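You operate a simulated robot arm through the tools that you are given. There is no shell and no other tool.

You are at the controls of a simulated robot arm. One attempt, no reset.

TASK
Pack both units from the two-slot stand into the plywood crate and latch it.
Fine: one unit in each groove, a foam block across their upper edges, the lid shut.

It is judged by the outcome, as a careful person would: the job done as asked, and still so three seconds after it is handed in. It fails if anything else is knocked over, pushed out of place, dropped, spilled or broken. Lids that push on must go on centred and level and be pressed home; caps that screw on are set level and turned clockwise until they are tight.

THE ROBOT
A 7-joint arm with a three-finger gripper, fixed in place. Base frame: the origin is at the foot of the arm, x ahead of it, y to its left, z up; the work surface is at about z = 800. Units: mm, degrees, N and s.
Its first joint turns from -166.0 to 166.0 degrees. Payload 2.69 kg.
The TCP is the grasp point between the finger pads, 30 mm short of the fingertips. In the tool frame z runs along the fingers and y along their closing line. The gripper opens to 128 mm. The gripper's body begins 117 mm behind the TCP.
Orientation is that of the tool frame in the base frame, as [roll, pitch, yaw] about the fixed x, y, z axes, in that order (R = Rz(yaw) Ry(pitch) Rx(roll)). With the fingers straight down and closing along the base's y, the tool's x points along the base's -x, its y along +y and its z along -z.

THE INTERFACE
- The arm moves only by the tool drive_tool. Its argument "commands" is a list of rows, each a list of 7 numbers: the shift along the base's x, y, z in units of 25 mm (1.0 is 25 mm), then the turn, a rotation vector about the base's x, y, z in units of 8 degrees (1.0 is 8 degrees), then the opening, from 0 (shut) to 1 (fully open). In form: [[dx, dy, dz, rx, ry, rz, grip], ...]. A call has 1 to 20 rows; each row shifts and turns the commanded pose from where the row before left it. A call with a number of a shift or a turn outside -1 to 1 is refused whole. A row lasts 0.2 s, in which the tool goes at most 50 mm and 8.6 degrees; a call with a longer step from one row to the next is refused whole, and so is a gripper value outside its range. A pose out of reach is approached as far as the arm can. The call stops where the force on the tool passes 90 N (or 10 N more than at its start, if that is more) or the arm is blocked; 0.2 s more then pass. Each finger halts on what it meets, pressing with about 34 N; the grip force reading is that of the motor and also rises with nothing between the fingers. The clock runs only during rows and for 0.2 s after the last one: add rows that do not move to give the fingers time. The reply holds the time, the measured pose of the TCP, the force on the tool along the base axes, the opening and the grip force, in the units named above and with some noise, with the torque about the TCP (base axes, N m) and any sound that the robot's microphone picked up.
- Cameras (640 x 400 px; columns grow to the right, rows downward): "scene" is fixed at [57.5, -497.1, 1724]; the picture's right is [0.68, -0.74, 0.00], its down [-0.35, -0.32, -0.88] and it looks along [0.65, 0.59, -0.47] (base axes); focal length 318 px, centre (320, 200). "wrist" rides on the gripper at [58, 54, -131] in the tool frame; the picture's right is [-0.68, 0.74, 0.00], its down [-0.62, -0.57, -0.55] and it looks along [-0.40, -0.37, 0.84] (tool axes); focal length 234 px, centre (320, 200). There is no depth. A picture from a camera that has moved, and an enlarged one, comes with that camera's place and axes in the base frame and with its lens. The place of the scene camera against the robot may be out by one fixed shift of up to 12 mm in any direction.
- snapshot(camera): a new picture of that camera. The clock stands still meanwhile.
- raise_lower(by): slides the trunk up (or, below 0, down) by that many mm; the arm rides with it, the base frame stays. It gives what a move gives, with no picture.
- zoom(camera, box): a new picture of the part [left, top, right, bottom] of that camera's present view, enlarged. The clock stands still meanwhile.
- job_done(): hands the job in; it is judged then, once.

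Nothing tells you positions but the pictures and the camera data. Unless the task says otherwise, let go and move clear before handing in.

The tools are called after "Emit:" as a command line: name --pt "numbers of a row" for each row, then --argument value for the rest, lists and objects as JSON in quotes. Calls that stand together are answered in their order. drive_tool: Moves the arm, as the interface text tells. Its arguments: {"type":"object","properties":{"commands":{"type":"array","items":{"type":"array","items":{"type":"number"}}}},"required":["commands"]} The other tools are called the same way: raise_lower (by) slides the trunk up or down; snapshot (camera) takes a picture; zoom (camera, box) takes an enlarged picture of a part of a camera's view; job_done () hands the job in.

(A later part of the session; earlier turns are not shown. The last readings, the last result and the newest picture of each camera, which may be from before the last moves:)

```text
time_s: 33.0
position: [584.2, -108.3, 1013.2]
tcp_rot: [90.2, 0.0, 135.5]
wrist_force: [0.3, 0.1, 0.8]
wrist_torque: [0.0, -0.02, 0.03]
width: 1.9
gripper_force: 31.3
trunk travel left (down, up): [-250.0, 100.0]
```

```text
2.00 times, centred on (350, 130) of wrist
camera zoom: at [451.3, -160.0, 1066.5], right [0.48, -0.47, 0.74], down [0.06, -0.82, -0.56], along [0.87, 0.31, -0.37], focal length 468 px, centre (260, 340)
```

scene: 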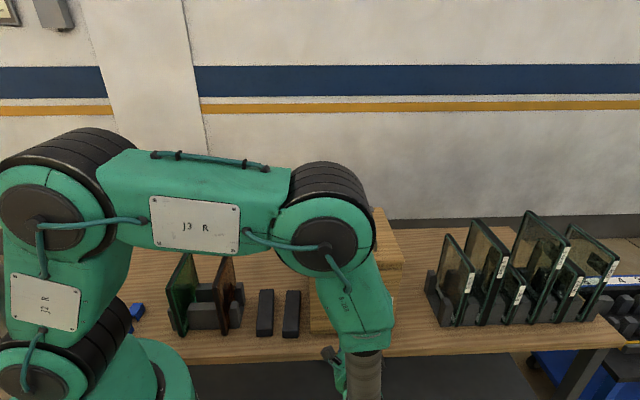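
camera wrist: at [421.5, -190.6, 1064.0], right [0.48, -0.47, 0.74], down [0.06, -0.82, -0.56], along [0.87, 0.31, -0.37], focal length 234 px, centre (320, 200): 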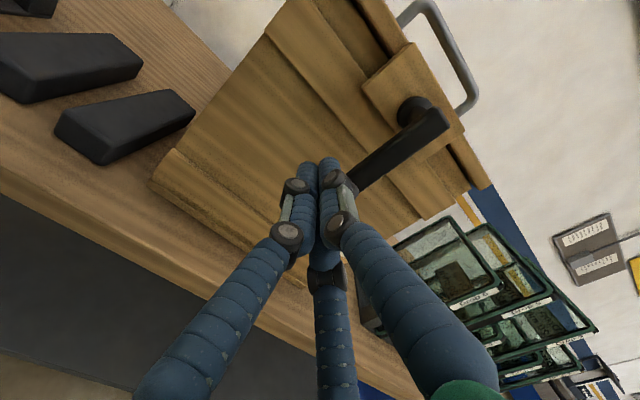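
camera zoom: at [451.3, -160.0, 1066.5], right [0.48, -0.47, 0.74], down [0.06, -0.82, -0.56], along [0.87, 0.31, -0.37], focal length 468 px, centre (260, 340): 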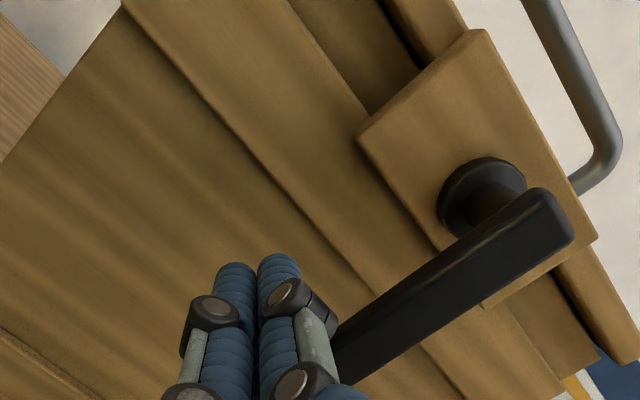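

Emit:
drive_tool --pt "0.283 -0.283 0 0 0 0 0" --pt "0.283 -0.283 0 0 0 0 0" --pt "0.14 -0.14 0 0 0 0 0" --pt "0 0 0 0 0 0 0"

Emit:
zoom --camera "wrist" --box '[220, 30, 480, 230]'

```text
time_s: 34.0
position: [597.8, -120.5, 1013.0]
tcp_rot: [90.2, -0.2, 136.0]
wrist_force: [-58.1, 45.2, 1.0]
wrist_torque: [0.66, -0.26, 0.68]
width: 1.9
gripper_force: 31.5
trunk travel left (down, up): [-250.0, 100.0]
```

```text
2.00 times, centred on (350, 130) of wrist
camera zoom: at [464.0, -173.0, 1066.3], right [0.49, -0.47, 0.73], down [0.06, -0.82, -0.57], along [0.87, 0.32, -0.37], focal length 468 px, centre (260, 340)
```

zoom: 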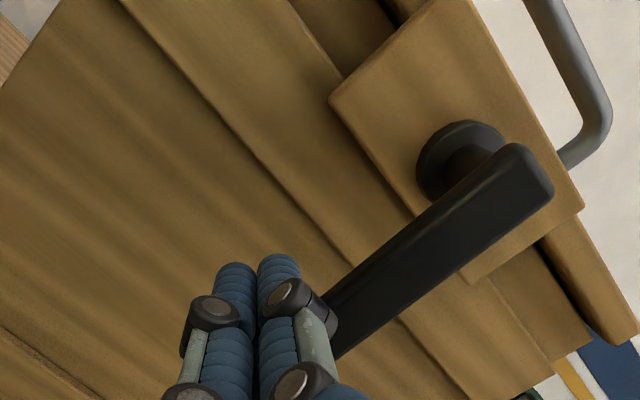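

That direction is blocked, with 73 N on the lever. I'll back off at once and check that the crate has not shifted.

Emit:
drive_tool --pt "-0.283 0.283 0 0 0 0 0" --pt "-0.283 0.283 0 0 0 0 0" --pt "0 0 0 0 0 0 0"

Emit:
zoom --camera "scene" --box '[300, 195, 410, 345]'

Emit:
zoom --camera "wrist" --box '[220, 30, 480, 230]'

```text
time_s: 34.8
position: [589.6, -113.2, 1013.5]
tcp_rot: [90.0, 0.3, 135.5]
wrist_force: [0.9, 0.0, 0.2]
wrist_torque: [0.01, -0.02, -0.03]
width: 2.0
gripper_force: 31.4
trunk travel left (down, up): [-250.0, 100.0]
```

```text
2.67 times, centred on (355, 270) of scene
camera zoom: at [57.5, -497.1, 1724.0], right [0.68, -0.74, 0.0], down [-0.35, -0.32, -0.88], along [0.65, 0.59, -0.47], focal length 849 px, centre (227, 13)
```

zoom: 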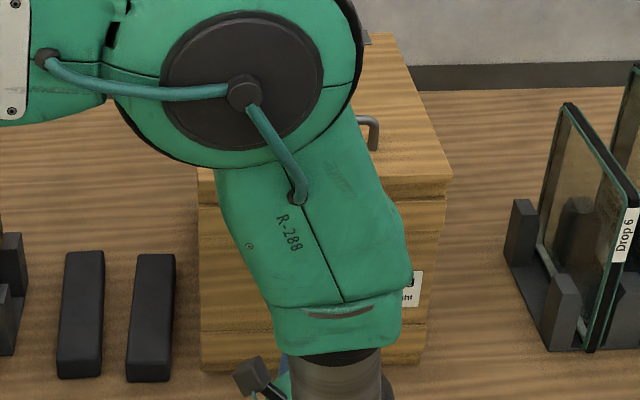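

```text
2.00 times, centred on (350, 130) of wrist
camera zoom: at [456.5, -164.2, 1067.0], right [0.48, -0.47, 0.74], down [0.06, -0.82, -0.56], along [0.88, 0.31, -0.37], focal length 468 px, centre (260, 340)
```

zoom: 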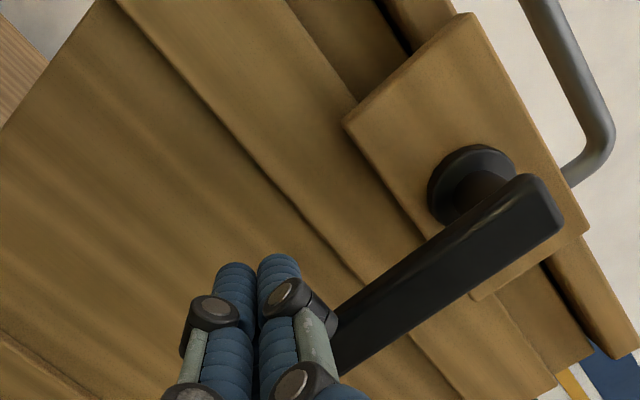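

The crate looks unmoved. The lever must turn the other way, so I'll go around to its right side.

Emit:
drive_tool --pt "-0.64 -0.64 0 0 0 0 0" --pt "-0.64 -0.64 0 0 0 0 0" --pt "0.6 -0.6 0 0 0 0 0" --pt "0.6 -0.6 0 0 0 0 0" --pt "0.6 -0.6 0 0 0 0 0" --pt "0.64 0.64 0 0 0 0 0" --pt "0.64 0.64 0 0 0 0 0" --pt "0 0 0 0 0 0 0"

Emit:
zoom --camera "wrist" --box '[220, 30, 480, 230]'

```text
time_s: 36.6
position: [634.1, -158.1, 1012.6]
tcp_rot: [90.0, 0.1, 135.5]
wrist_force: [0.6, -0.2, 0.8]
wrist_torque: [-0.04, 0.01, 0.02]
width: 2.3
gripper_force: 31.6
trunk travel left (down, up): [-250.0, 100.0]
```

```text
2.00 times, centred on (350, 130) of wrist
camera zoom: at [500.8, -210.0, 1066.4], right [0.48, -0.47, 0.74], down [0.06, -0.82, -0.56], along [0.87, 0.31, -0.37], focal length 468 px, centre (260, 340)
```

zoom: 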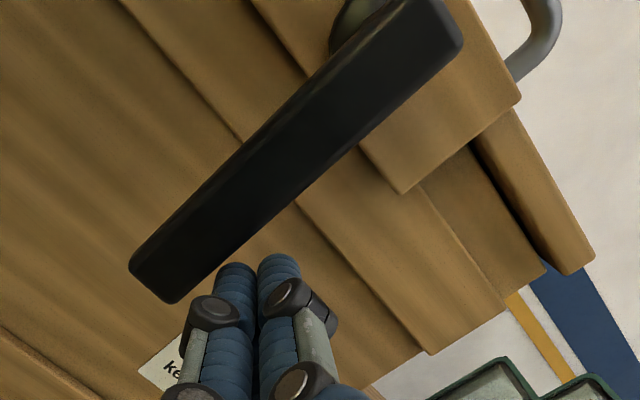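

Emit:
drive_tool --pt "-0.283 0.283 0 0 0 0 0" --pt "-0.2 0.2 0 0 0 0 0" --pt "0 0 0 0 0 0 0"

Emit:
drive_tool --pt "-0.1 0.1 0 0 0 0 0" --pt "0 0 0 0 0 0 0"

Emit:
zoom --camera "wrist" --box '[220, 30, 480, 230]'

```text
time_s: 37.4
position: [621.5, -144.2, 1012.7]
tcp_rot: [90.1, 0.1, 135.6]
wrist_force: [1.0, -0.3, 0.1]
wrist_torque: [-0.02, -0.02, -0.03]
width: 2.1
gripper_force: 31.6
trunk travel left (down, up): [-250.0, 100.0]
```

```text
time_s: 38.0
position: [618.7, -142.4, 1011.6]
tcp_rot: [90.2, 0.2, 135.6]
wrist_force: [0.5, 0.0, -0.4]
wrist_torque: [0.02, 0.02, 0.02]
width: 1.8
gripper_force: 31.6
trunk travel left (down, up): [-250.0, 100.0]
```

```text
2.00 times, centred on (350, 130) of wrist
camera zoom: at [485.5, -194.2, 1065.7], right [0.48, -0.47, 0.74], down [0.06, -0.82, -0.56], along [0.87, 0.31, -0.37], focal length 468 px, centre (260, 340)
```

zoom: 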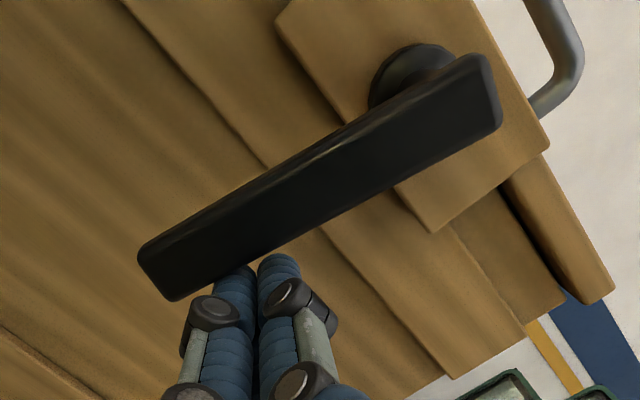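

The lever moves freely in this direction. I'll follow its arc.

Emit:
drive_tool --pt "-0.376 0.376 0 0 0 0 0" --pt "-0.6 0.6 0.136 0 0 0 0" --pt "-0.557 0.557 0.352 0 0 0 0" --pt "0 0 0 0 0 0 0"

Emit:
zoom --camera "wrist" --box '[220, 30, 480, 230]'

```text
time_s: 39.0
position: [580.6, -105.2, 1024.5]
tcp_rot: [90.1, 0.0, 135.7]
wrist_force: [-0.1, 0.5, 0.3]
wrist_torque: [0.0, 0.01, -0.01]
width: 2.2
gripper_force: 31.8
trunk travel left (down, up): [-250.0, 100.0]
```

```text
2.00 times, centred on (350, 130) of wrist
camera zoom: at [446.7, -156.2, 1078.3], right [0.48, -0.47, 0.74], down [0.06, -0.82, -0.56], along [0.87, 0.31, -0.37], focal length 468 px, centre (260, 340)
```

zoom: 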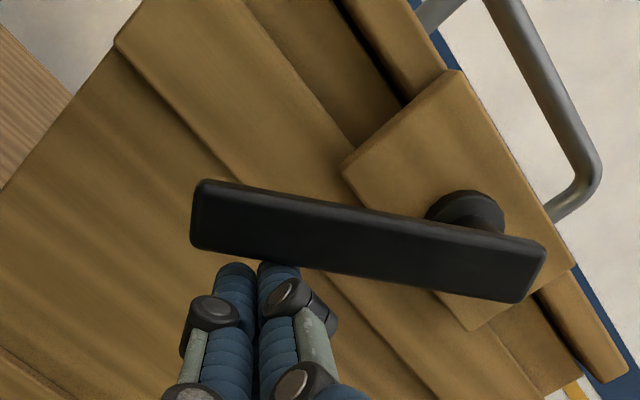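

Emit:
drive_tool --pt "-0.47 0.47 0.54 0 0 0 0" --pt "-0.356 0.356 0.696 0 0 0 0" --pt "0 0 0 0 0 0 0"

Emit:
zoom --camera "wrist" --box '[220, 30, 480, 230]'

```text
time_s: 39.8
position: [561.3, -83.4, 1055.3]
tcp_rot: [90.0, 0.2, 135.6]
wrist_force: [0.0, 0.2, -0.1]
wrist_torque: [0.03, 0.01, -0.01]
width: 2.4
gripper_force: 31.4
trunk travel left (down, up): [-250.0, 100.0]
```

```text
2.00 times, centred on (350, 130) of wrist
camera zoom: at [427.9, -135.5, 1109.4], right [0.48, -0.47, 0.74], down [0.06, -0.82, -0.56], along [0.87, 0.31, -0.37], focal length 468 px, centre (260, 340)
```

zoom: 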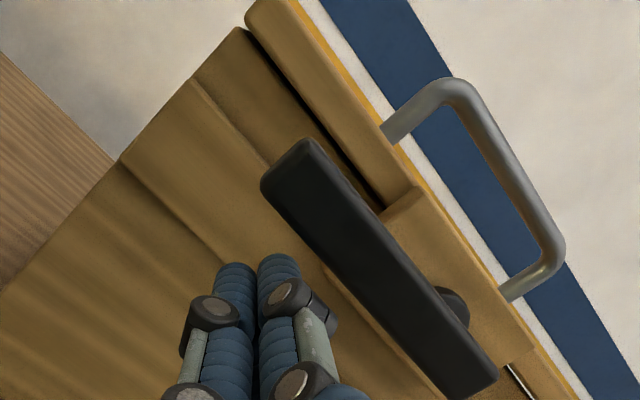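

Emit:
drive_tool --pt "-0.215 0.215 0.5 0 0 0 0" --pt "0 0 0.3 0 0 0 0" --pt "0 0 0 0 0 0 0"

Emit:
zoom --camera "wrist" --box '[220, 30, 480, 230]'

```text
time_s: 40.6
position: [554.5, -79.0, 1075.1]
tcp_rot: [90.1, 0.0, 135.6]
wrist_force: [-0.5, -1.3, -5.4]
wrist_torque: [-0.05, 0.03, -0.07]
width: 2.0
gripper_force: 31.6
trunk travel left (down, up): [-250.0, 100.0]
```

```text
2.00 times, centred on (350, 130) of wrist
camera zoom: at [421.1, -130.1, 1128.7], right [0.48, -0.47, 0.74], down [0.06, -0.82, -0.56], along [0.87, 0.31, -0.37], focal length 468 px, centre (260, 340)
```

zoom: 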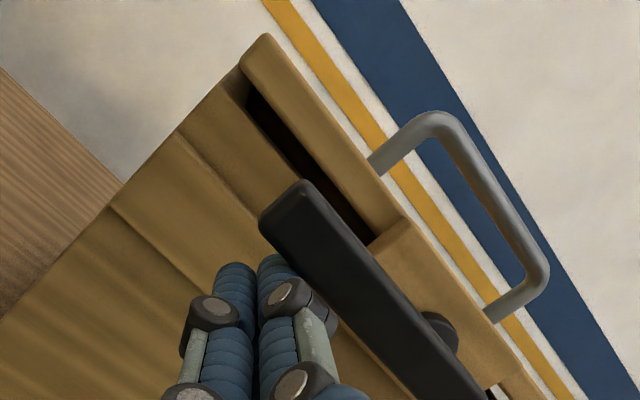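

The lever has reached its stop and further upward push now raises the lid, so it is unlatched. I'll back off slightly to see whether the lever stays up on its own.

Emit:
drive_tool --pt "0 0 -0.5 0 0 0 0" --pt "0 0 -0.5 0 0 0 0" --pt "0 0 -0.5 0 0 0 0" --pt "0 0 0 0 0 0 0" --pt "0 0 0 0 0 0 0"

Emit:
zoom --camera "wrist" --box '[220, 30, 480, 230]'

```text
time_s: 41.8
position: [554.2, -78.8, 1038.6]
tcp_rot: [90.2, 0.1, 135.6]
wrist_force: [-0.2, 0.4, -0.1]
wrist_torque: [0.02, -0.03, 0.0]
width: 2.3
gripper_force: 31.7
trunk travel left (down, up): [-250.0, 100.0]
```

```text
2.00 times, centred on (350, 130) of wrist
camera zoom: at [421.1, -129.8, 1091.4], right [0.48, -0.47, 0.74], down [0.06, -0.82, -0.56], along [0.87, 0.31, -0.37], focal length 468 px, centre (260, 340)
```

zoom: 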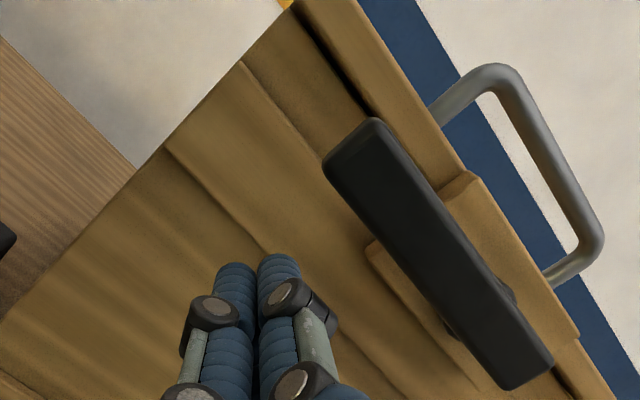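

The lever stays horizontal by itself. Next I'll slide the fingertips under the centre of the lid's front block to raise the lid.

Emit:
drive_tool --pt "0.745 -0.745 0 0 0 0 0" --pt "0.745 -0.745 0 0 0 0 0" --pt "0.745 -0.745 0 0 0 0 0" --pt "0.5 0.5 0.1 0 0 0 0" --pt "0.5 0.5 0 0 0 0 0" --pt "0 0 0 0 0 0 0"

Emit:
zoom --camera "wrist" --box '[180, 0, 480, 230]'

```text
time_s: 43.2
position: [636.1, -109.2, 1038.7]
tcp_rot: [90.2, 0.1, 135.6]
wrist_force: [-0.2, -0.8, 0.3]
wrist_torque: [-0.02, -0.02, -0.01]
width: 1.8
gripper_force: 31.3
trunk travel left (down, up): [-250.0, 100.0]
```

```text
1.74 times, centred on (330, 115) of wrist
camera zoom: at [501.6, -160.4, 1093.3], right [0.48, -0.47, 0.74], down [0.06, -0.82, -0.56], along [0.87, 0.31, -0.37], focal length 407 px, centre (303, 348)
```

zoom: 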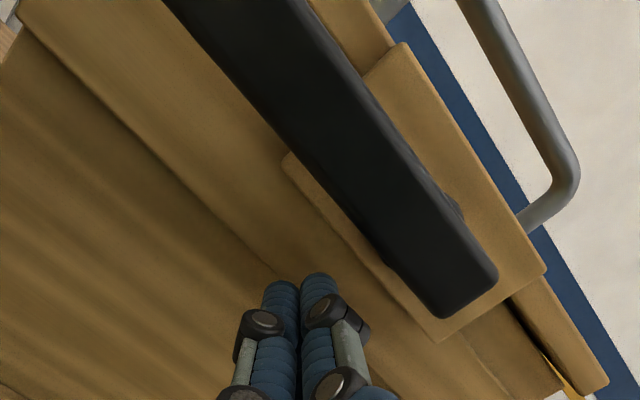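

Emit:
drive_tool --pt "0.08 0.08 0.4 0 0 0 0" --pt "0 0 0.4 0 0 0 0" --pt "0 0 0 0 0 0 0"

Emit:
zoom --camera "wrist" --box '[180, 0, 480, 230]'

```text
time_s: 44.0
position: [638.0, -107.0, 1060.2]
tcp_rot: [90.1, 0.1, 135.6]
wrist_force: [-1.0, -1.6, -5.2]
wrist_torque: [-0.04, 0.09, -0.06]
width: 2.0
gripper_force: 31.7
trunk travel left (down, up): [-250.0, 100.0]
```

```text
1.74 times, centred on (330, 115) of wrist
camera zoom: at [504.3, -158.2, 1114.1], right [0.48, -0.47, 0.74], down [0.06, -0.82, -0.56], along [0.87, 0.31, -0.37], focal length 407 px, centre (303, 348)
```

zoom: 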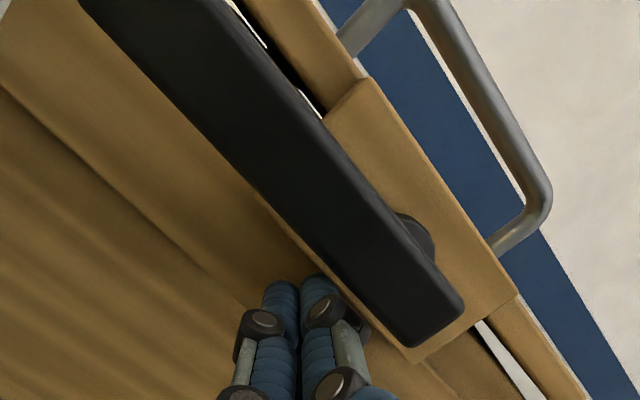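

The lid is rising freely with about 5 N on the fingertips. I'll continue along the arc in stages.

Emit:
drive_tool --pt "0.156 0.156 0.6 0 0 0 0" --pt "0.156 0.156 0.6 0 0 0 0" --pt "0.12 0.12 0.7 0 0 0 0" --pt "0.12 0.12 0.7 0 0 0 0" --pt "0.12 0.12 0.7 0 0 0 0" --pt "0.12 0.12 0.7 0 0 0 0" --pt "0 0 0 0 0 0 0"

Emit:
snapshot --camera "wrist"

Emit:
snapshot --camera "scene"

```text
time_s: 45.6
position: [657.6, -87.7, 1160.4]
tcp_rot: [89.9, 0.1, 135.7]
wrist_force: [0.2, 2.1, -2.0]
wrist_torque: [-0.07, 0.0, 0.0]
width: 2.1
gripper_force: 31.4
trunk travel left (down, up): [-250.0, 100.0]
```

```text
taken
camera wrist: at [523.8, -138.3, 1214.1], right [0.48, -0.47, 0.74], down [0.06, -0.82, -0.56], along [0.87, 0.31, -0.37], focal length 234 px, centre (320, 200)
```

wrist: 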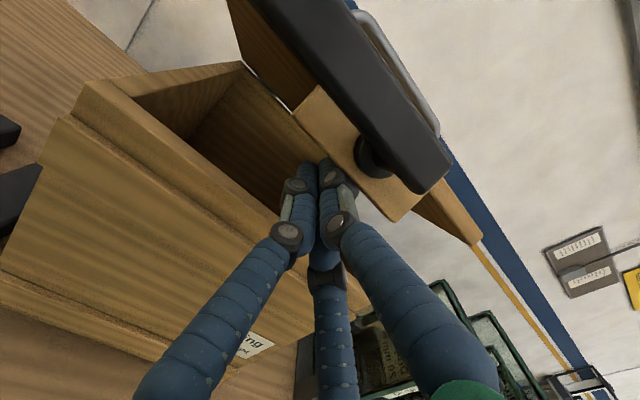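

```text
taken
```

scene: 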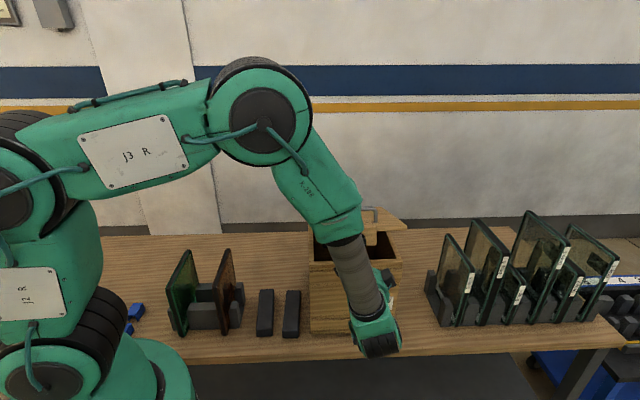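

Emit:
drive_tool --pt "0.142 0.142 0.74 0 0 0 0" --pt "0.142 0.142 0.74 0 0 0 0" --pt "0.142 0.142 0.74 0 0 0 0" --pt "0.297 0.297 0.73 0 0 0 0" --pt "0.297 0.297 0.73 0 0 0 0" --pt "0.297 0.297 0.73 0 0 0 0" --pt "0.297 0.297 0.73 0 0 0 0" --pt "0 0 0 0 0 0 0"

Emit:
snapshot --camera "wrist"

Emit:
snapshot --camera "scene"

```text
time_s: 47.4
position: [697.3, -47.7, 1288.6]
tcp_rot: [90.0, 0.1, 135.6]
wrist_force: [0.1, 1.8, -6.9]
wrist_torque: [-0.14, 0.11, -0.04]
width: 2.4
gripper_force: 31.7
trunk travel left (down, up): [-250.0, 100.0]
```

```text
taken
camera wrist: at [563.9, -99.1, 1342.8], right [0.48, -0.47, 0.74], down [0.06, -0.82, -0.56], along [0.87, 0.31, -0.37], focal length 234 px, centre (320, 200)
```

wrist: 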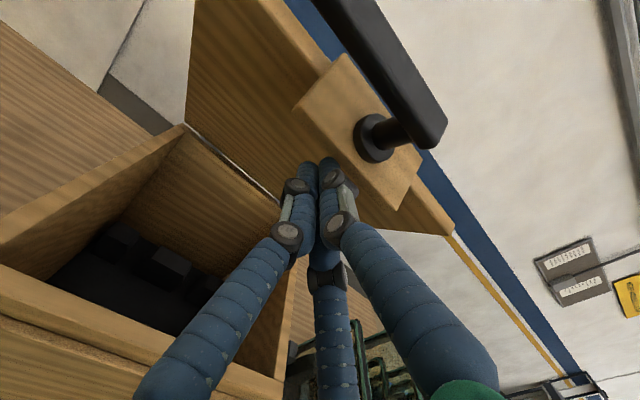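

```text
taken
```

scene: 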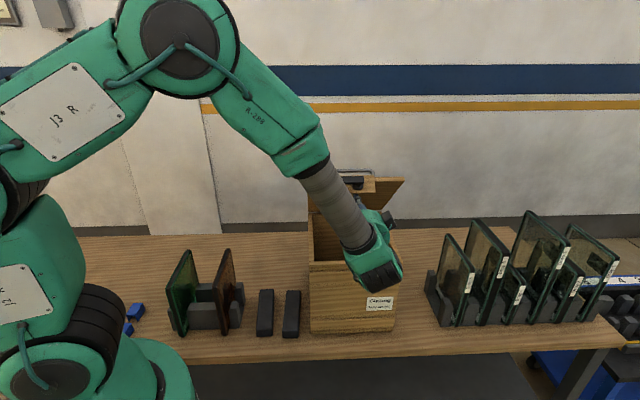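

The lid is at about 45°. I'll now push straight back at this height so the fingertips bear on the lid's inner face and swing it past vertical.

Emit:
drive_tool --pt "0.4 0.4 0.1 0 0 0 0" --pt "0.4 0.4 0.1 0 0 0 0" --pt "0.4 0.4 0 0 0 0 0" --pt "0.4 0.4 0 0 0 0 0" --pt "0.4 0.4 0 0 0 0 0" --pt "0.4 0.4 0 0 0 0 0" --pt "0.4 0.4 0 0 0 0 0" --pt "0.4 0.4 0 0 0 0 0" --pt "0.4 0.4 0 0 0 0 0" --pt "0.4 0.4 0 0 0 0 0" --pt "0 0 0 0 0 0 0"

Emit:
snapshot --camera "wrist"

Emit:
snapshot --camera "scene"

```text
time_s: 49.8
position: [797.8, 54.0, 1293.1]
tcp_rot: [90.0, 0.1, 135.6]
wrist_force: [1.5, 0.1, -0.5]
wrist_torque: [-0.03, 0.01, 0.01]
width: 2.0
gripper_force: 31.5
trunk travel left (down, up): [-250.0, 100.0]
```

```text
taken
camera wrist: at [663.9, 1.8, 1346.4], right [0.48, -0.47, 0.74], down [0.06, -0.82, -0.56], along [0.87, 0.31, -0.37], focal length 234 px, centre (320, 200)
```

wrist: 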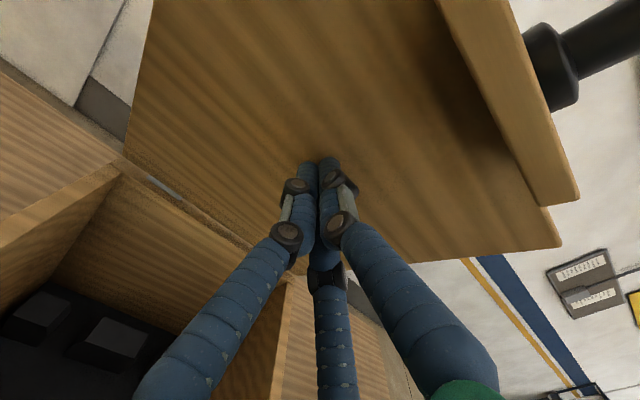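

```text
taken
```

scene: 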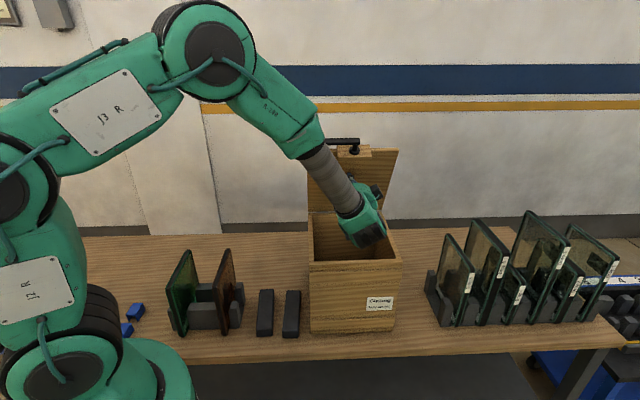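

Emit:
drive_tool --pt "0.4 0.4 0 0 0 0 0" --pt "0.4 0.4 0 0 0 0 0" --pt "0.4 0.4 0 0 0 0 0" --pt "0.4 0.4 0 0 0 0 0" --pt "0.4 0.4 0 0 0 0 0" --pt "0.4 0.4 0 0 0 0 0" --pt "0.4 0.4 0 0 0 0 0" --pt "0 0 0 0 0 0 0"

Emit:
snapshot --camera "wrist"

Emit:
snapshot --camera "scene"

```text
time_s: 51.6
position: [867.1, 121.5, 1295.6]
tcp_rot: [90.1, 0.1, 135.6]
wrist_force: [-0.8, -1.9, -0.4]
wrist_torque: [-0.02, 0.02, -0.07]
width: 1.9
gripper_force: 31.4
trunk travel left (down, up): [-250.0, 100.0]
```

```text
taken
camera wrist: at [732.8, 70.3, 1349.1], right [0.48, -0.47, 0.74], down [0.06, -0.82, -0.56], along [0.87, 0.31, -0.37], focal length 234 px, centre (320, 200)
```

wrist: 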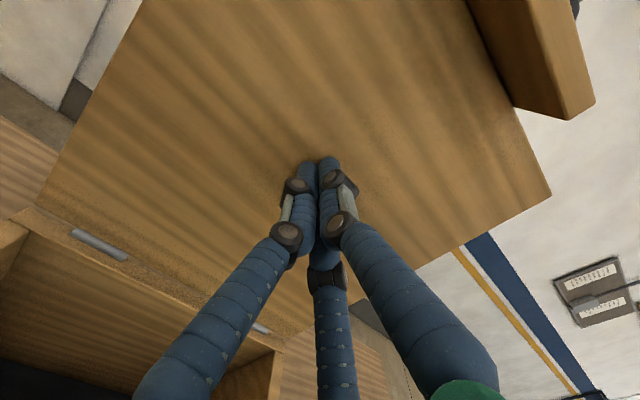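

```text
taken
```

scene: 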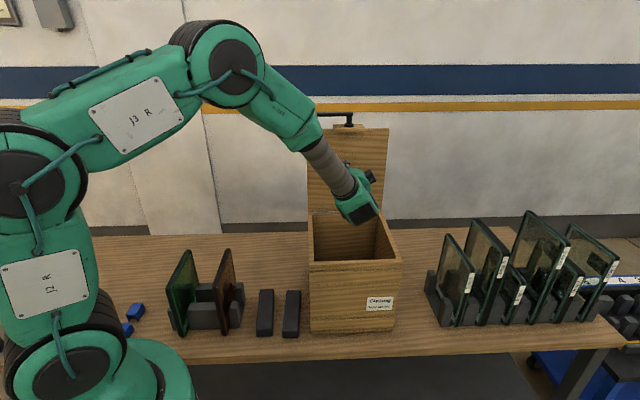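

Emit:
drive_tool --pt "0.3 0.3 0 0 0 0 0" --pt "0.3 0.3 0 0 0 0 0" --pt "0.2 0.2 0 0 0 0 0" --pt "0 0 0 0 0 0 0"

Emit:
drive_tool --pt "0.2 0.2 0 0 0 0 0" --pt "0.2 0.2 0 0 0 0 0" --pt "0 0 0 0 0 0 0"

Emit:
snapshot --camera "scene"

```text
time_s: 52.6
position: [889.0, 142.0, 1293.7]
tcp_rot: [90.0, 0.1, 135.5]
wrist_force: [-1.8, -2.1, -0.7]
wrist_torque: [-0.05, 0.07, -0.05]
width: 2.0
gripper_force: 31.9
trunk travel left (down, up): [-250.0, 100.0]
```

```text
time_s: 53.4
position: [894.7, 149.4, 1294.1]
tcp_rot: [90.0, -0.1, 135.5]
wrist_force: [-43.0, -35.5, -4.8]
wrist_torque: [-0.65, 0.56, 0.01]
width: 2.0
gripper_force: 31.4
trunk travel left (down, up): [-250.0, 100.0]
```

```text
taken
```

scene: 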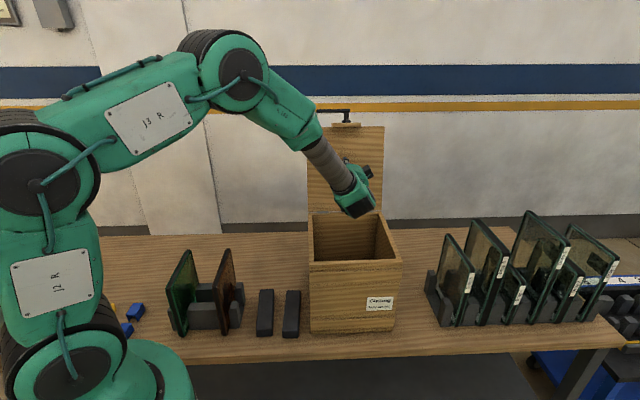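

The lid has reached its stop slightly past vertical. I'll back off and see that it stays open.

Emit:
drive_tool --pt "-0.2 -0.2 0 0 0 0 0" --pt "-0.2 -0.2 0 0 0 0 0" --pt "-0.3 -0.3 0 0 0 0 0" --pt "-0.4 -0.4 0 0 0 0 0" --pt "-0.4 -0.4 0 0 0 0 0" --pt "0 0 0 0 0 0 0"

Emit:
snapshot --camera "scene"

Emit:
snapshot --camera "wrist"

```text
time_s: 54.8
position: [859.5, 114.4, 1295.1]
tcp_rot: [89.9, 0.1, 135.7]
wrist_force: [-0.5, 0.1, 0.4]
wrist_torque: [0.0, 0.02, -0.03]
width: 2.5
gripper_force: 31.7
trunk travel left (down, up): [-250.0, 100.0]
```

```text
taken
```

scene: 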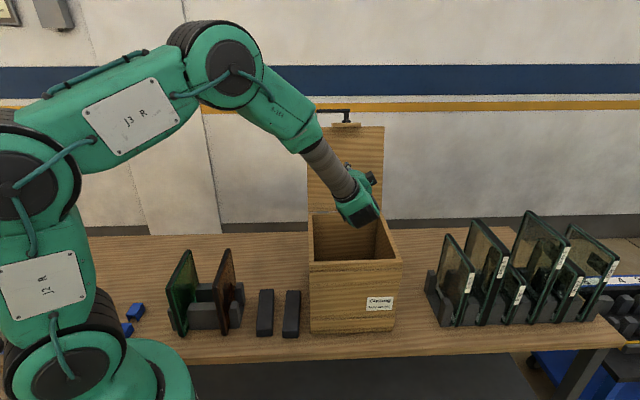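

```text
taken
camera wrist: at [725.9, 62.2, 1348.1], right [0.48, -0.47, 0.74], down [0.06, -0.82, -0.56], along [0.87, 0.31, -0.37], focal length 234 px, centre (320, 200)
```

wrist: 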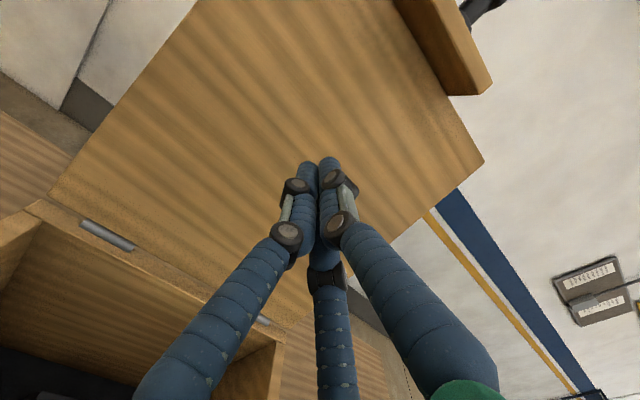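

The lid stays open. I'll retract and tilt the tool back to pointing down above the crate to look at the grooves.

Emit:
drive_tool --pt "-0.7 -0.7 0.3 0 0 0 0" --pt "-0.7 -0.7 0.4 0 0 0 0" --pt "-0.7 -0.7 0.4 0 0 0 0" --pt "-0.7 -0.7 0.4 0 0 0 0" --pt "-0.7 -0.7 0.4 0 0 0 0" --pt "-0.7 -0.7 0.4 0 0 0 0" --pt "0 0 0 -0.723 0.723 0 0" --pt "0 0 0 -0.723 0.723 0 0" --pt "0 0 0 -0.723 0.723 0 0" --pt "0 0 0 -0.723 0.723 0 0" --pt "0 0 0 -0.723 0.723 0 0" --pt "0 0 0 -0.723 0.723 0 0" --pt "0 0 0 -0.723 0.723 0 0" --pt "0 0 0 -0.723 0.723 0 0" --pt "0 0 0 -0.723 0.723 0 0" --pt "0 0 0 -0.723 0.723 0 0" --pt "0 0 0 -0.723 0.723 0 0.5" --pt "0 0 0 0 0 0 1" --pt "0 0 0 0 0 0 1" --pt "0 0 0 0 0 0 1"

Emit:
snapshot --camera "wrist"

Emit:
snapshot --camera "scene"

```text
time_s: 59.0
position: [754.6, 10.0, 1351.2]
tcp_rot: [-180.0, -0.6, 135.1]
wrist_force: [-0.3, 0.9, 0.0]
wrist_torque: [-0.01, 0.02, 0.02]
width: 127.8
gripper_force: 0.1
trunk travel left (down, up): [-250.0, 100.0]
```

```text
taken
camera wrist: at [752.3, 89.1, 1482.9], right [1.0, 0.04, -0.01], down [0.04, -0.84, 0.54], along [0.02, -0.54, -0.84], focal length 234 px, centre (320, 200)
```

wrist: 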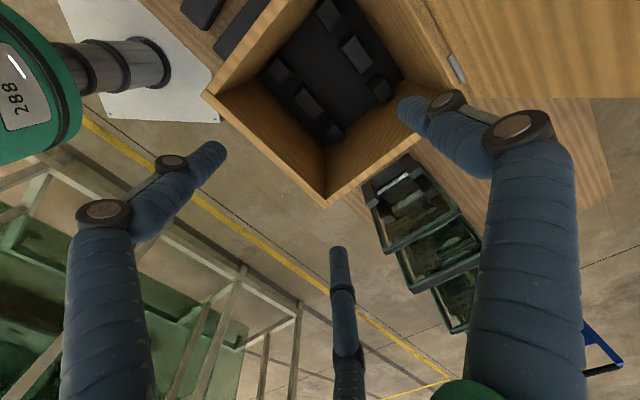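

```text
taken
```

scene: 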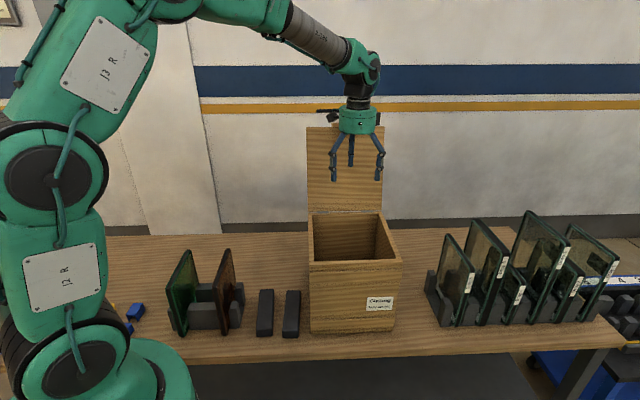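

Emit:
zoom --camera "wrist" --box '[190, 0, 470, 210]'

Emit:
zoom --camera "wrist" --box '[255, 0, 425, 150]'

```text
1.90 times, centred on (330, 105) of wrist
camera zoom: at [752.3, 89.1, 1482.9], right [1.0, 0.04, -0.01], down [0.04, -0.84, 0.54], along [0.02, -0.54, -0.84], focal length 446 px, centre (301, 381)
```

zoom: 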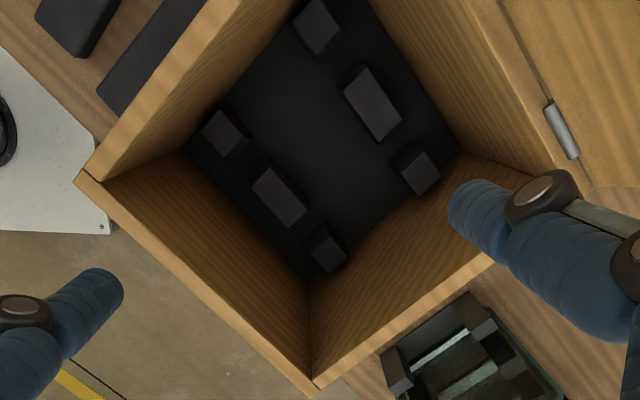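

```text
2.67 times, centred on (340, 75) of wrist
camera zoom: at [752.3, 89.1, 1482.9], right [1.0, 0.04, -0.01], down [0.04, -0.84, 0.54], along [0.02, -0.54, -0.84], focal length 624 px, centre (267, 533)
```

zoom: 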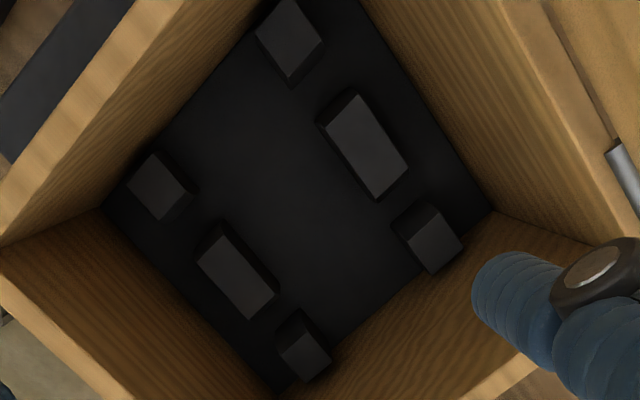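

The crate floor has two front-to-back grooves formed by posts along the front and back. I'll enlarge to measure them.

Emit:
zoom --camera "wrist" --box '[310, 0, 390, 100]'

Emit:
zoom --camera "wrist" --box '[280, 40, 360, 150]'

```text
4.00 times, centred on (350, 50) of wrist
camera zoom: at [752.3, 89.1, 1482.9], right [1.0, 0.04, -0.01], down [0.04, -0.84, 0.54], along [0.02, -0.54, -0.84], focal length 937 px, centre (200, 800)
```

zoom: 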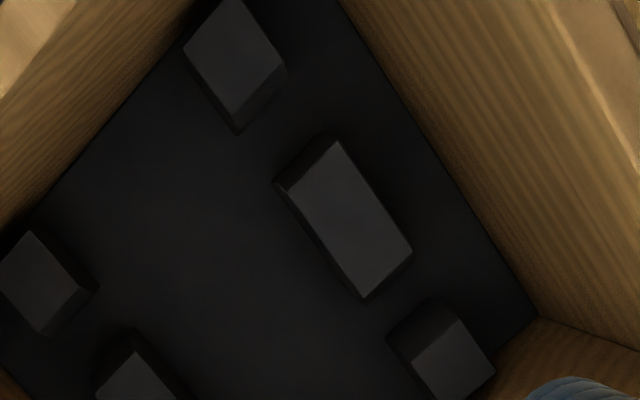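

```text
3.64 times, centred on (320, 95) of wrist
camera zoom: at [752.3, 89.1, 1482.9], right [1.0, 0.04, -0.01], down [0.04, -0.84, 0.54], along [0.02, -0.54, -0.84], focal length 852 px, centre (320, 582)
```

zoom: 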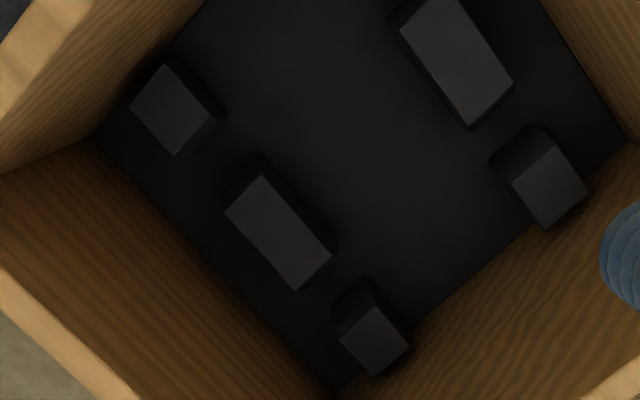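

The grooves run front to back, on e1 about 474 and 588. Next I'll go to the stand, turning the tool so its fingers close across the plates' thickness.

Emit:
drive_tool --pt "-0.813 0.747 0 0 0 0.625 1" --pt "-0.813 0.747 0 0 0 0.625 1" --pt "-0.813 0.747 0 0 0 0.625 1" --pt "-0.813 0.747 0 0 0 0.625 1" --pt "-0.813 0.747 0 0 0 0.625 1" --pt "-0.813 0.747 0 0 0 0.625 1" --pt "-0.813 0.747 0 0 0 0.625 1" --pt "-0.813 0.747 0 0 0 0.625 1" --pt "-0.813 0.747 0 0 0 0.625 1" --pt "-0.813 0.747 0 0 0 0.625 1" --pt "-0.813 0.747 0 0 0 0.625 1" --pt "-0.813 0.747 0 0 0 0.625 1" --pt "-0.813 0.747 0 0 0 0.625 1" --pt "-0.813 0.747 0 0 0 0.625 1" --pt "-0.813 0.747 0 0 0 0.625 1" --pt "-0.813 0.747 0 0 0 0.625 1" --pt "-0.813 0.747 0 0 0 0.625 1" --pt "-0.813 0.747 0 0 0 0.625 1" --pt "0 0 0 0 0 0 1"

Emit:
snapshot --camera "wrist"

Emit:
snapshot --camera "scene"

```text
time_s: 63.0
position: [386.4, 346.8, 1353.1]
tcp_rot: [180.0, -0.6, -134.9]
wrist_force: [-0.4, -0.5, -0.9]
wrist_torque: [-0.04, -0.02, -0.03]
width: 127.9
gripper_force: 0.1
trunk travel left (down, up): [-250.0, 100.0]
```

```text
taken
camera wrist: at [308.6, 344.6, 1484.0], right [-0.04, 1.0, -0.01], down [0.84, 0.04, 0.54], along [0.54, 0.02, -0.84], focal length 234 px, centre (320, 200)
```

wrist: 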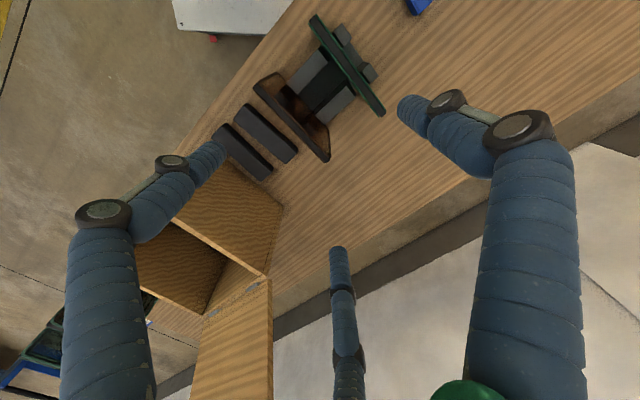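

```text
taken
```

scene: 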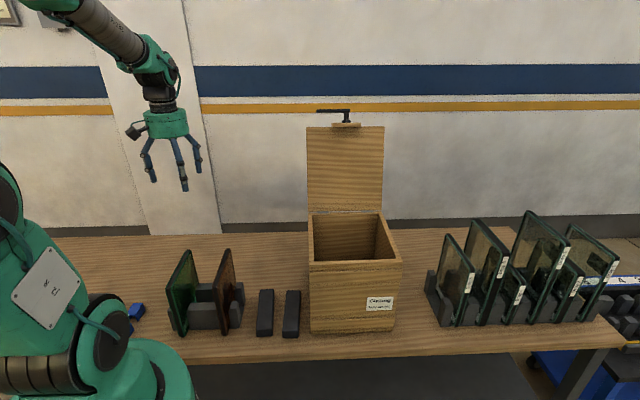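

Emit:
zoom --camera "wrist" --box '[240, 0, 400, 170]'

Emit:
zoom --camera "wrist" --box '[200, 60, 340, 190]'

Emit:
zoom --camera "scene" --box '[300, 205, 410, 280]'

```text
2.35 times, centred on (320, 85) of wrist
camera zoom: at [308.6, 344.6, 1484.0], right [-0.04, 1.0, -0.01], down [0.84, 0.04, 0.54], along [0.54, 0.02, -0.84], focal length 551 px, centre (320, 471)
```

zoom: 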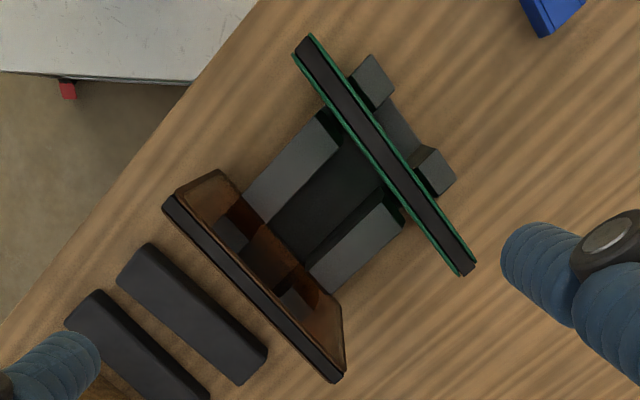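

```text
3.08 times, centred on (270, 125) of wrist
camera zoom: at [308.6, 344.6, 1484.0], right [-0.04, 1.0, -0.01], down [0.84, 0.04, 0.54], along [0.54, 0.02, -0.84], focal length 720 px, centre (474, 431)
```

zoom: 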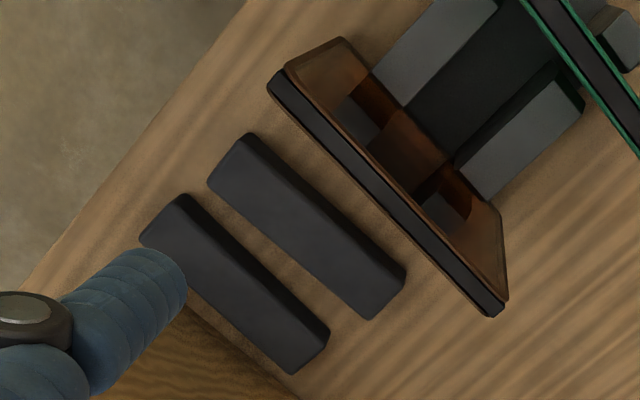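

```text
5.33 times, centred on (355, 242) of scene
camera zoom: at [57.5, -497.1, 1724.0], right [0.68, -0.74, 0.0], down [-0.35, -0.32, -0.88], along [0.65, 0.59, -0.47], focal length 1697 px, centre (133, -27)
```

zoom: 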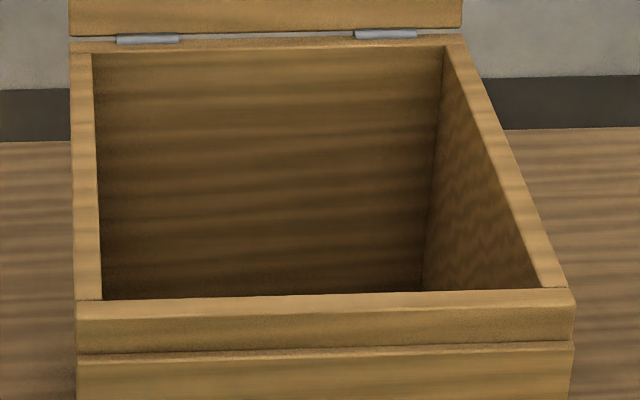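

Plate top edges: green at e1≈-43, amber at e1≈97, both spanning e2 421–616 with tops near z=1018. I'll start with the amber unit and check alignment on the way down.

Emit:
drive_tool --pt "0.49 -0.49 -0.8 0 0 0 1" --pt "0.49 -0.49 -0.8 0 0 0 1" --pt "0.49 -0.49 -0.8 0 0 0 1" --pt "0.49 -0.49 -0.8 0 0 0 1" --pt "0 0 -0.9 0 0 0 1" --pt "0 0 -0.9 0 0 0 1" --pt "0 0 -0.9 0 0 0 1" --pt "0 0 -0.9 0 0 0 1" --pt "0 0 -0.9 0 0 0 1" --pt "0 0 0 0 0 0 1"

Emit:
snapshot --camera "wrist"

Emit:
zoom --camera "scene" --box '[120, 170, 320, 345]'

```text
time_s: 65.2
position: [437.9, 299.4, 1158.3]
tcp_rot: [-180.0, -0.6, -134.9]
wrist_force: [-0.2, 0.1, 0.3]
wrist_torque: [0.0, 0.05, 0.02]
width: 128.2
gripper_force: 0.0
trunk travel left (down, up): [-250.0, 100.0]
```

```text
taken
camera wrist: at [359.6, 296.8, 1290.4], right [-0.04, 1.0, -0.01], down [0.84, 0.04, 0.54], along [0.54, 0.02, -0.84], focal length 234 px, centre (320, 200)
```

wrist: 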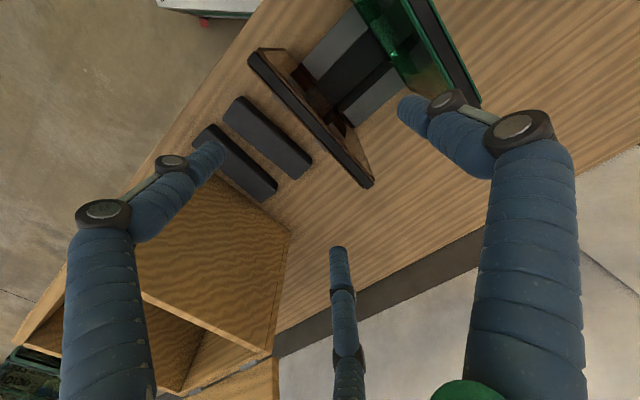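

```text
2.29 times, centred on (220, 258) of scene
camera zoom: at [57.5, -497.1, 1724.0], right [0.68, -0.74, 0.0], down [-0.35, -0.32, -0.88], along [0.65, 0.59, -0.47], focal length 727 px, centre (549, 69)
```

zoom: 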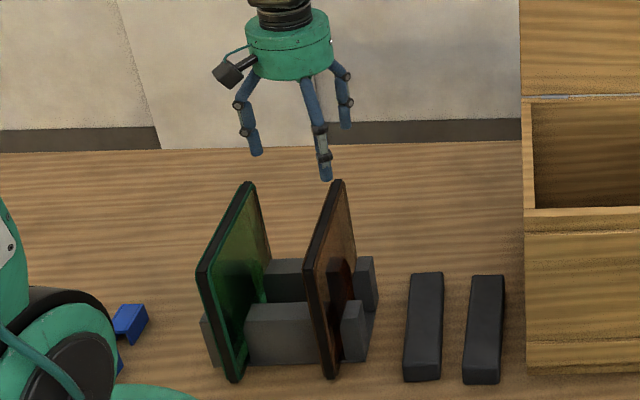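

Emit:
zoom --camera "wrist" --box '[235, 30, 395, 200]'

```text
2.35 times, centred on (315, 115) of wrist
camera zoom: at [359.6, 296.8, 1290.4], right [-0.04, 1.0, -0.01], down [0.84, 0.04, 0.54], along [0.54, 0.02, -0.84], focal length 551 px, centre (332, 400)
```

zoom: 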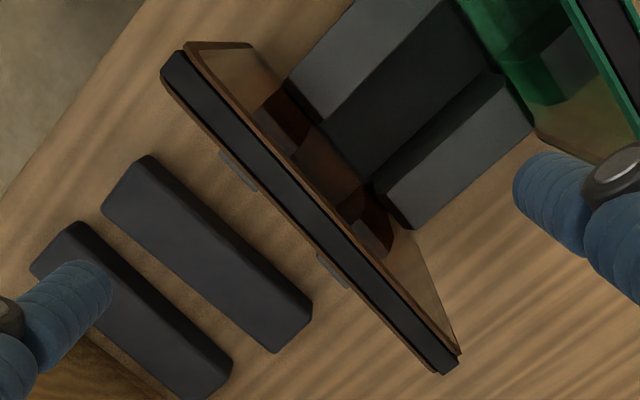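

The tool is centred on the amber plate within about 2 mm. I'll go down around it and close.

Emit:
drive_tool --pt "0 -0.02 -0.9 0.053 -0.053 -0.01 0.7" --pt "0 0 -0.9 0 0 0 0.7" --pt "0 0 -0.9 0 0 0 0.7" --pt "0 0 -0.9 0 0 0 0.7" --pt "0 0 -0.9 0 0 0 0.7" --pt "0 0 -0.9 0 0 0 0.7" --pt "0 0 -0.9 0 0 0 0.7" --pt "0 0 0 0 0 0 0.7"

Emit:
zoom --camera "scene" --box '[120, 200, 320, 345]'

Emit:
zoom --camera "wrist" --box '[200, 60, 440, 270]'

```text
time_s: 67.0
position: [438.5, 298.2, 1000.2]
tcp_rot: [-180.0, -0.1, -135.0]
wrist_force: [0.7, 0.1, -0.6]
wrist_torque: [-0.01, -0.01, 0.02]
width: 89.7
gripper_force: 0.1
trunk travel left (down, up): [-250.0, 100.0]
```

```text
2.76 times, centred on (220, 272) of scene
camera zoom: at [57.5, -497.1, 1724.0], right [0.68, -0.74, 0.0], down [-0.35, -0.32, -0.88], along [0.65, 0.59, -0.47], focal length 878 px, centre (596, 0)
```

zoom: 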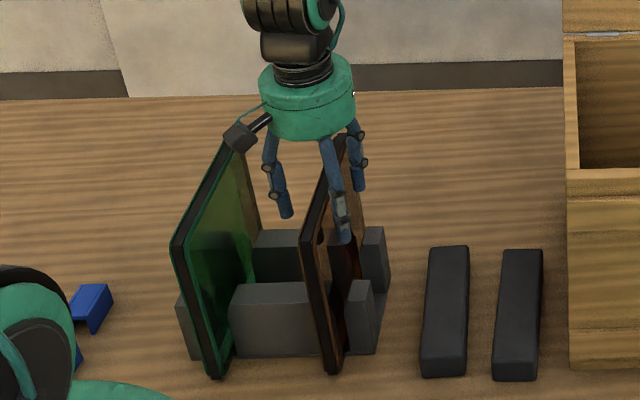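

```text
1.90 times, centred on (320, 165) of wrist
camera zoom: at [359.3, 295.3, 1131.2], right [-0.04, 1.0, 0.0], down [0.84, 0.04, 0.55], along [0.55, 0.02, -0.84], focal length 446 px, centre (320, 267)
```

zoom: 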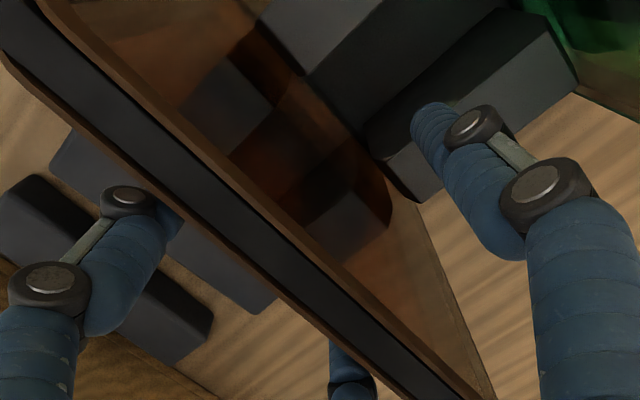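

Emit:
drive_tool --pt "0 0 0 0 0 0 0.4" --pt "0 0 0 0 0 0 0.2" --pt "0 0 0 0 0 0 0" --pt "0 0 0 0 0 0 0" --pt "0 0 0 0 0 0 0"

Emit:
zoom --camera "scene" --box '[120, 200, 320, 345]'

```text
time_s: 68.2
position: [438.1, 298.4, 1002.1]
tcp_rot: [-180.0, 0.0, -135.0]
wrist_force: [4.3, -5.0, 1.2]
wrist_torque: [-0.59, -0.69, -0.04]
width: 31.2
gripper_force: 33.9
trunk travel left (down, up): [-250.0, 100.0]
```

```text
2.76 times, centred on (220, 272) of scene
camera zoom: at [57.5, -497.1, 1724.0], right [0.68, -0.74, 0.0], down [-0.35, -0.32, -0.88], along [0.65, 0.59, -0.47], focal length 878 px, centre (596, 0)
```

zoom: 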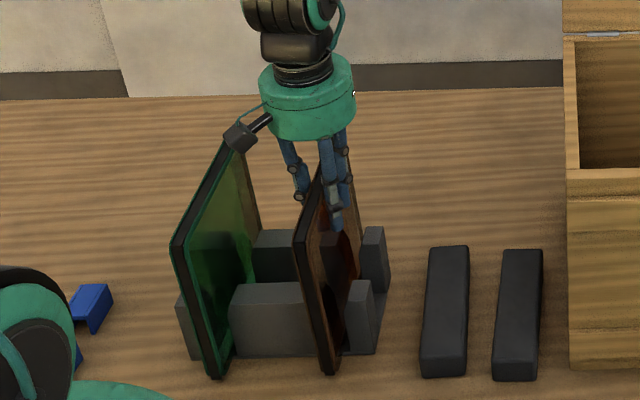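

Gripped at 31 mm width. I'll lift slowly straight up out of the slot.

Emit:
drive_tool --pt "0 0 0.3 0 0 0 0" --pt "0 0 0.4 0 0 0 0" --pt "0 0 0.4 0 0 0 0" --pt "0 0 0 0 0 0 0"

Emit:
zoom --camera "scene" --box '[120, 200, 320, 345]'

```text
time_s: 69.2
position: [438.8, 296.6, 1029.0]
tcp_rot: [180.0, 0.0, -134.9]
wrist_force: [1.4, -1.2, -8.8]
wrist_torque: [-0.18, -0.29, -0.03]
width: 30.7
gripper_force: 34.5
trunk travel left (down, up): [-250.0, 100.0]
```

```text
2.76 times, centred on (220, 272) of scene
camera zoom: at [57.5, -497.1, 1724.0], right [0.68, -0.74, 0.0], down [-0.35, -0.32, -0.88], along [0.65, 0.59, -0.47], focal length 878 px, centre (596, 0)
```

zoom: 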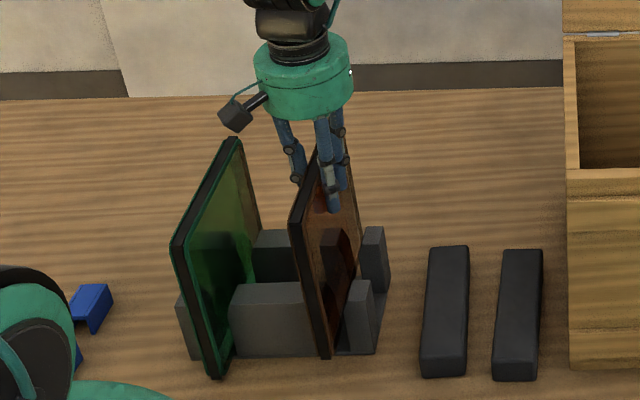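

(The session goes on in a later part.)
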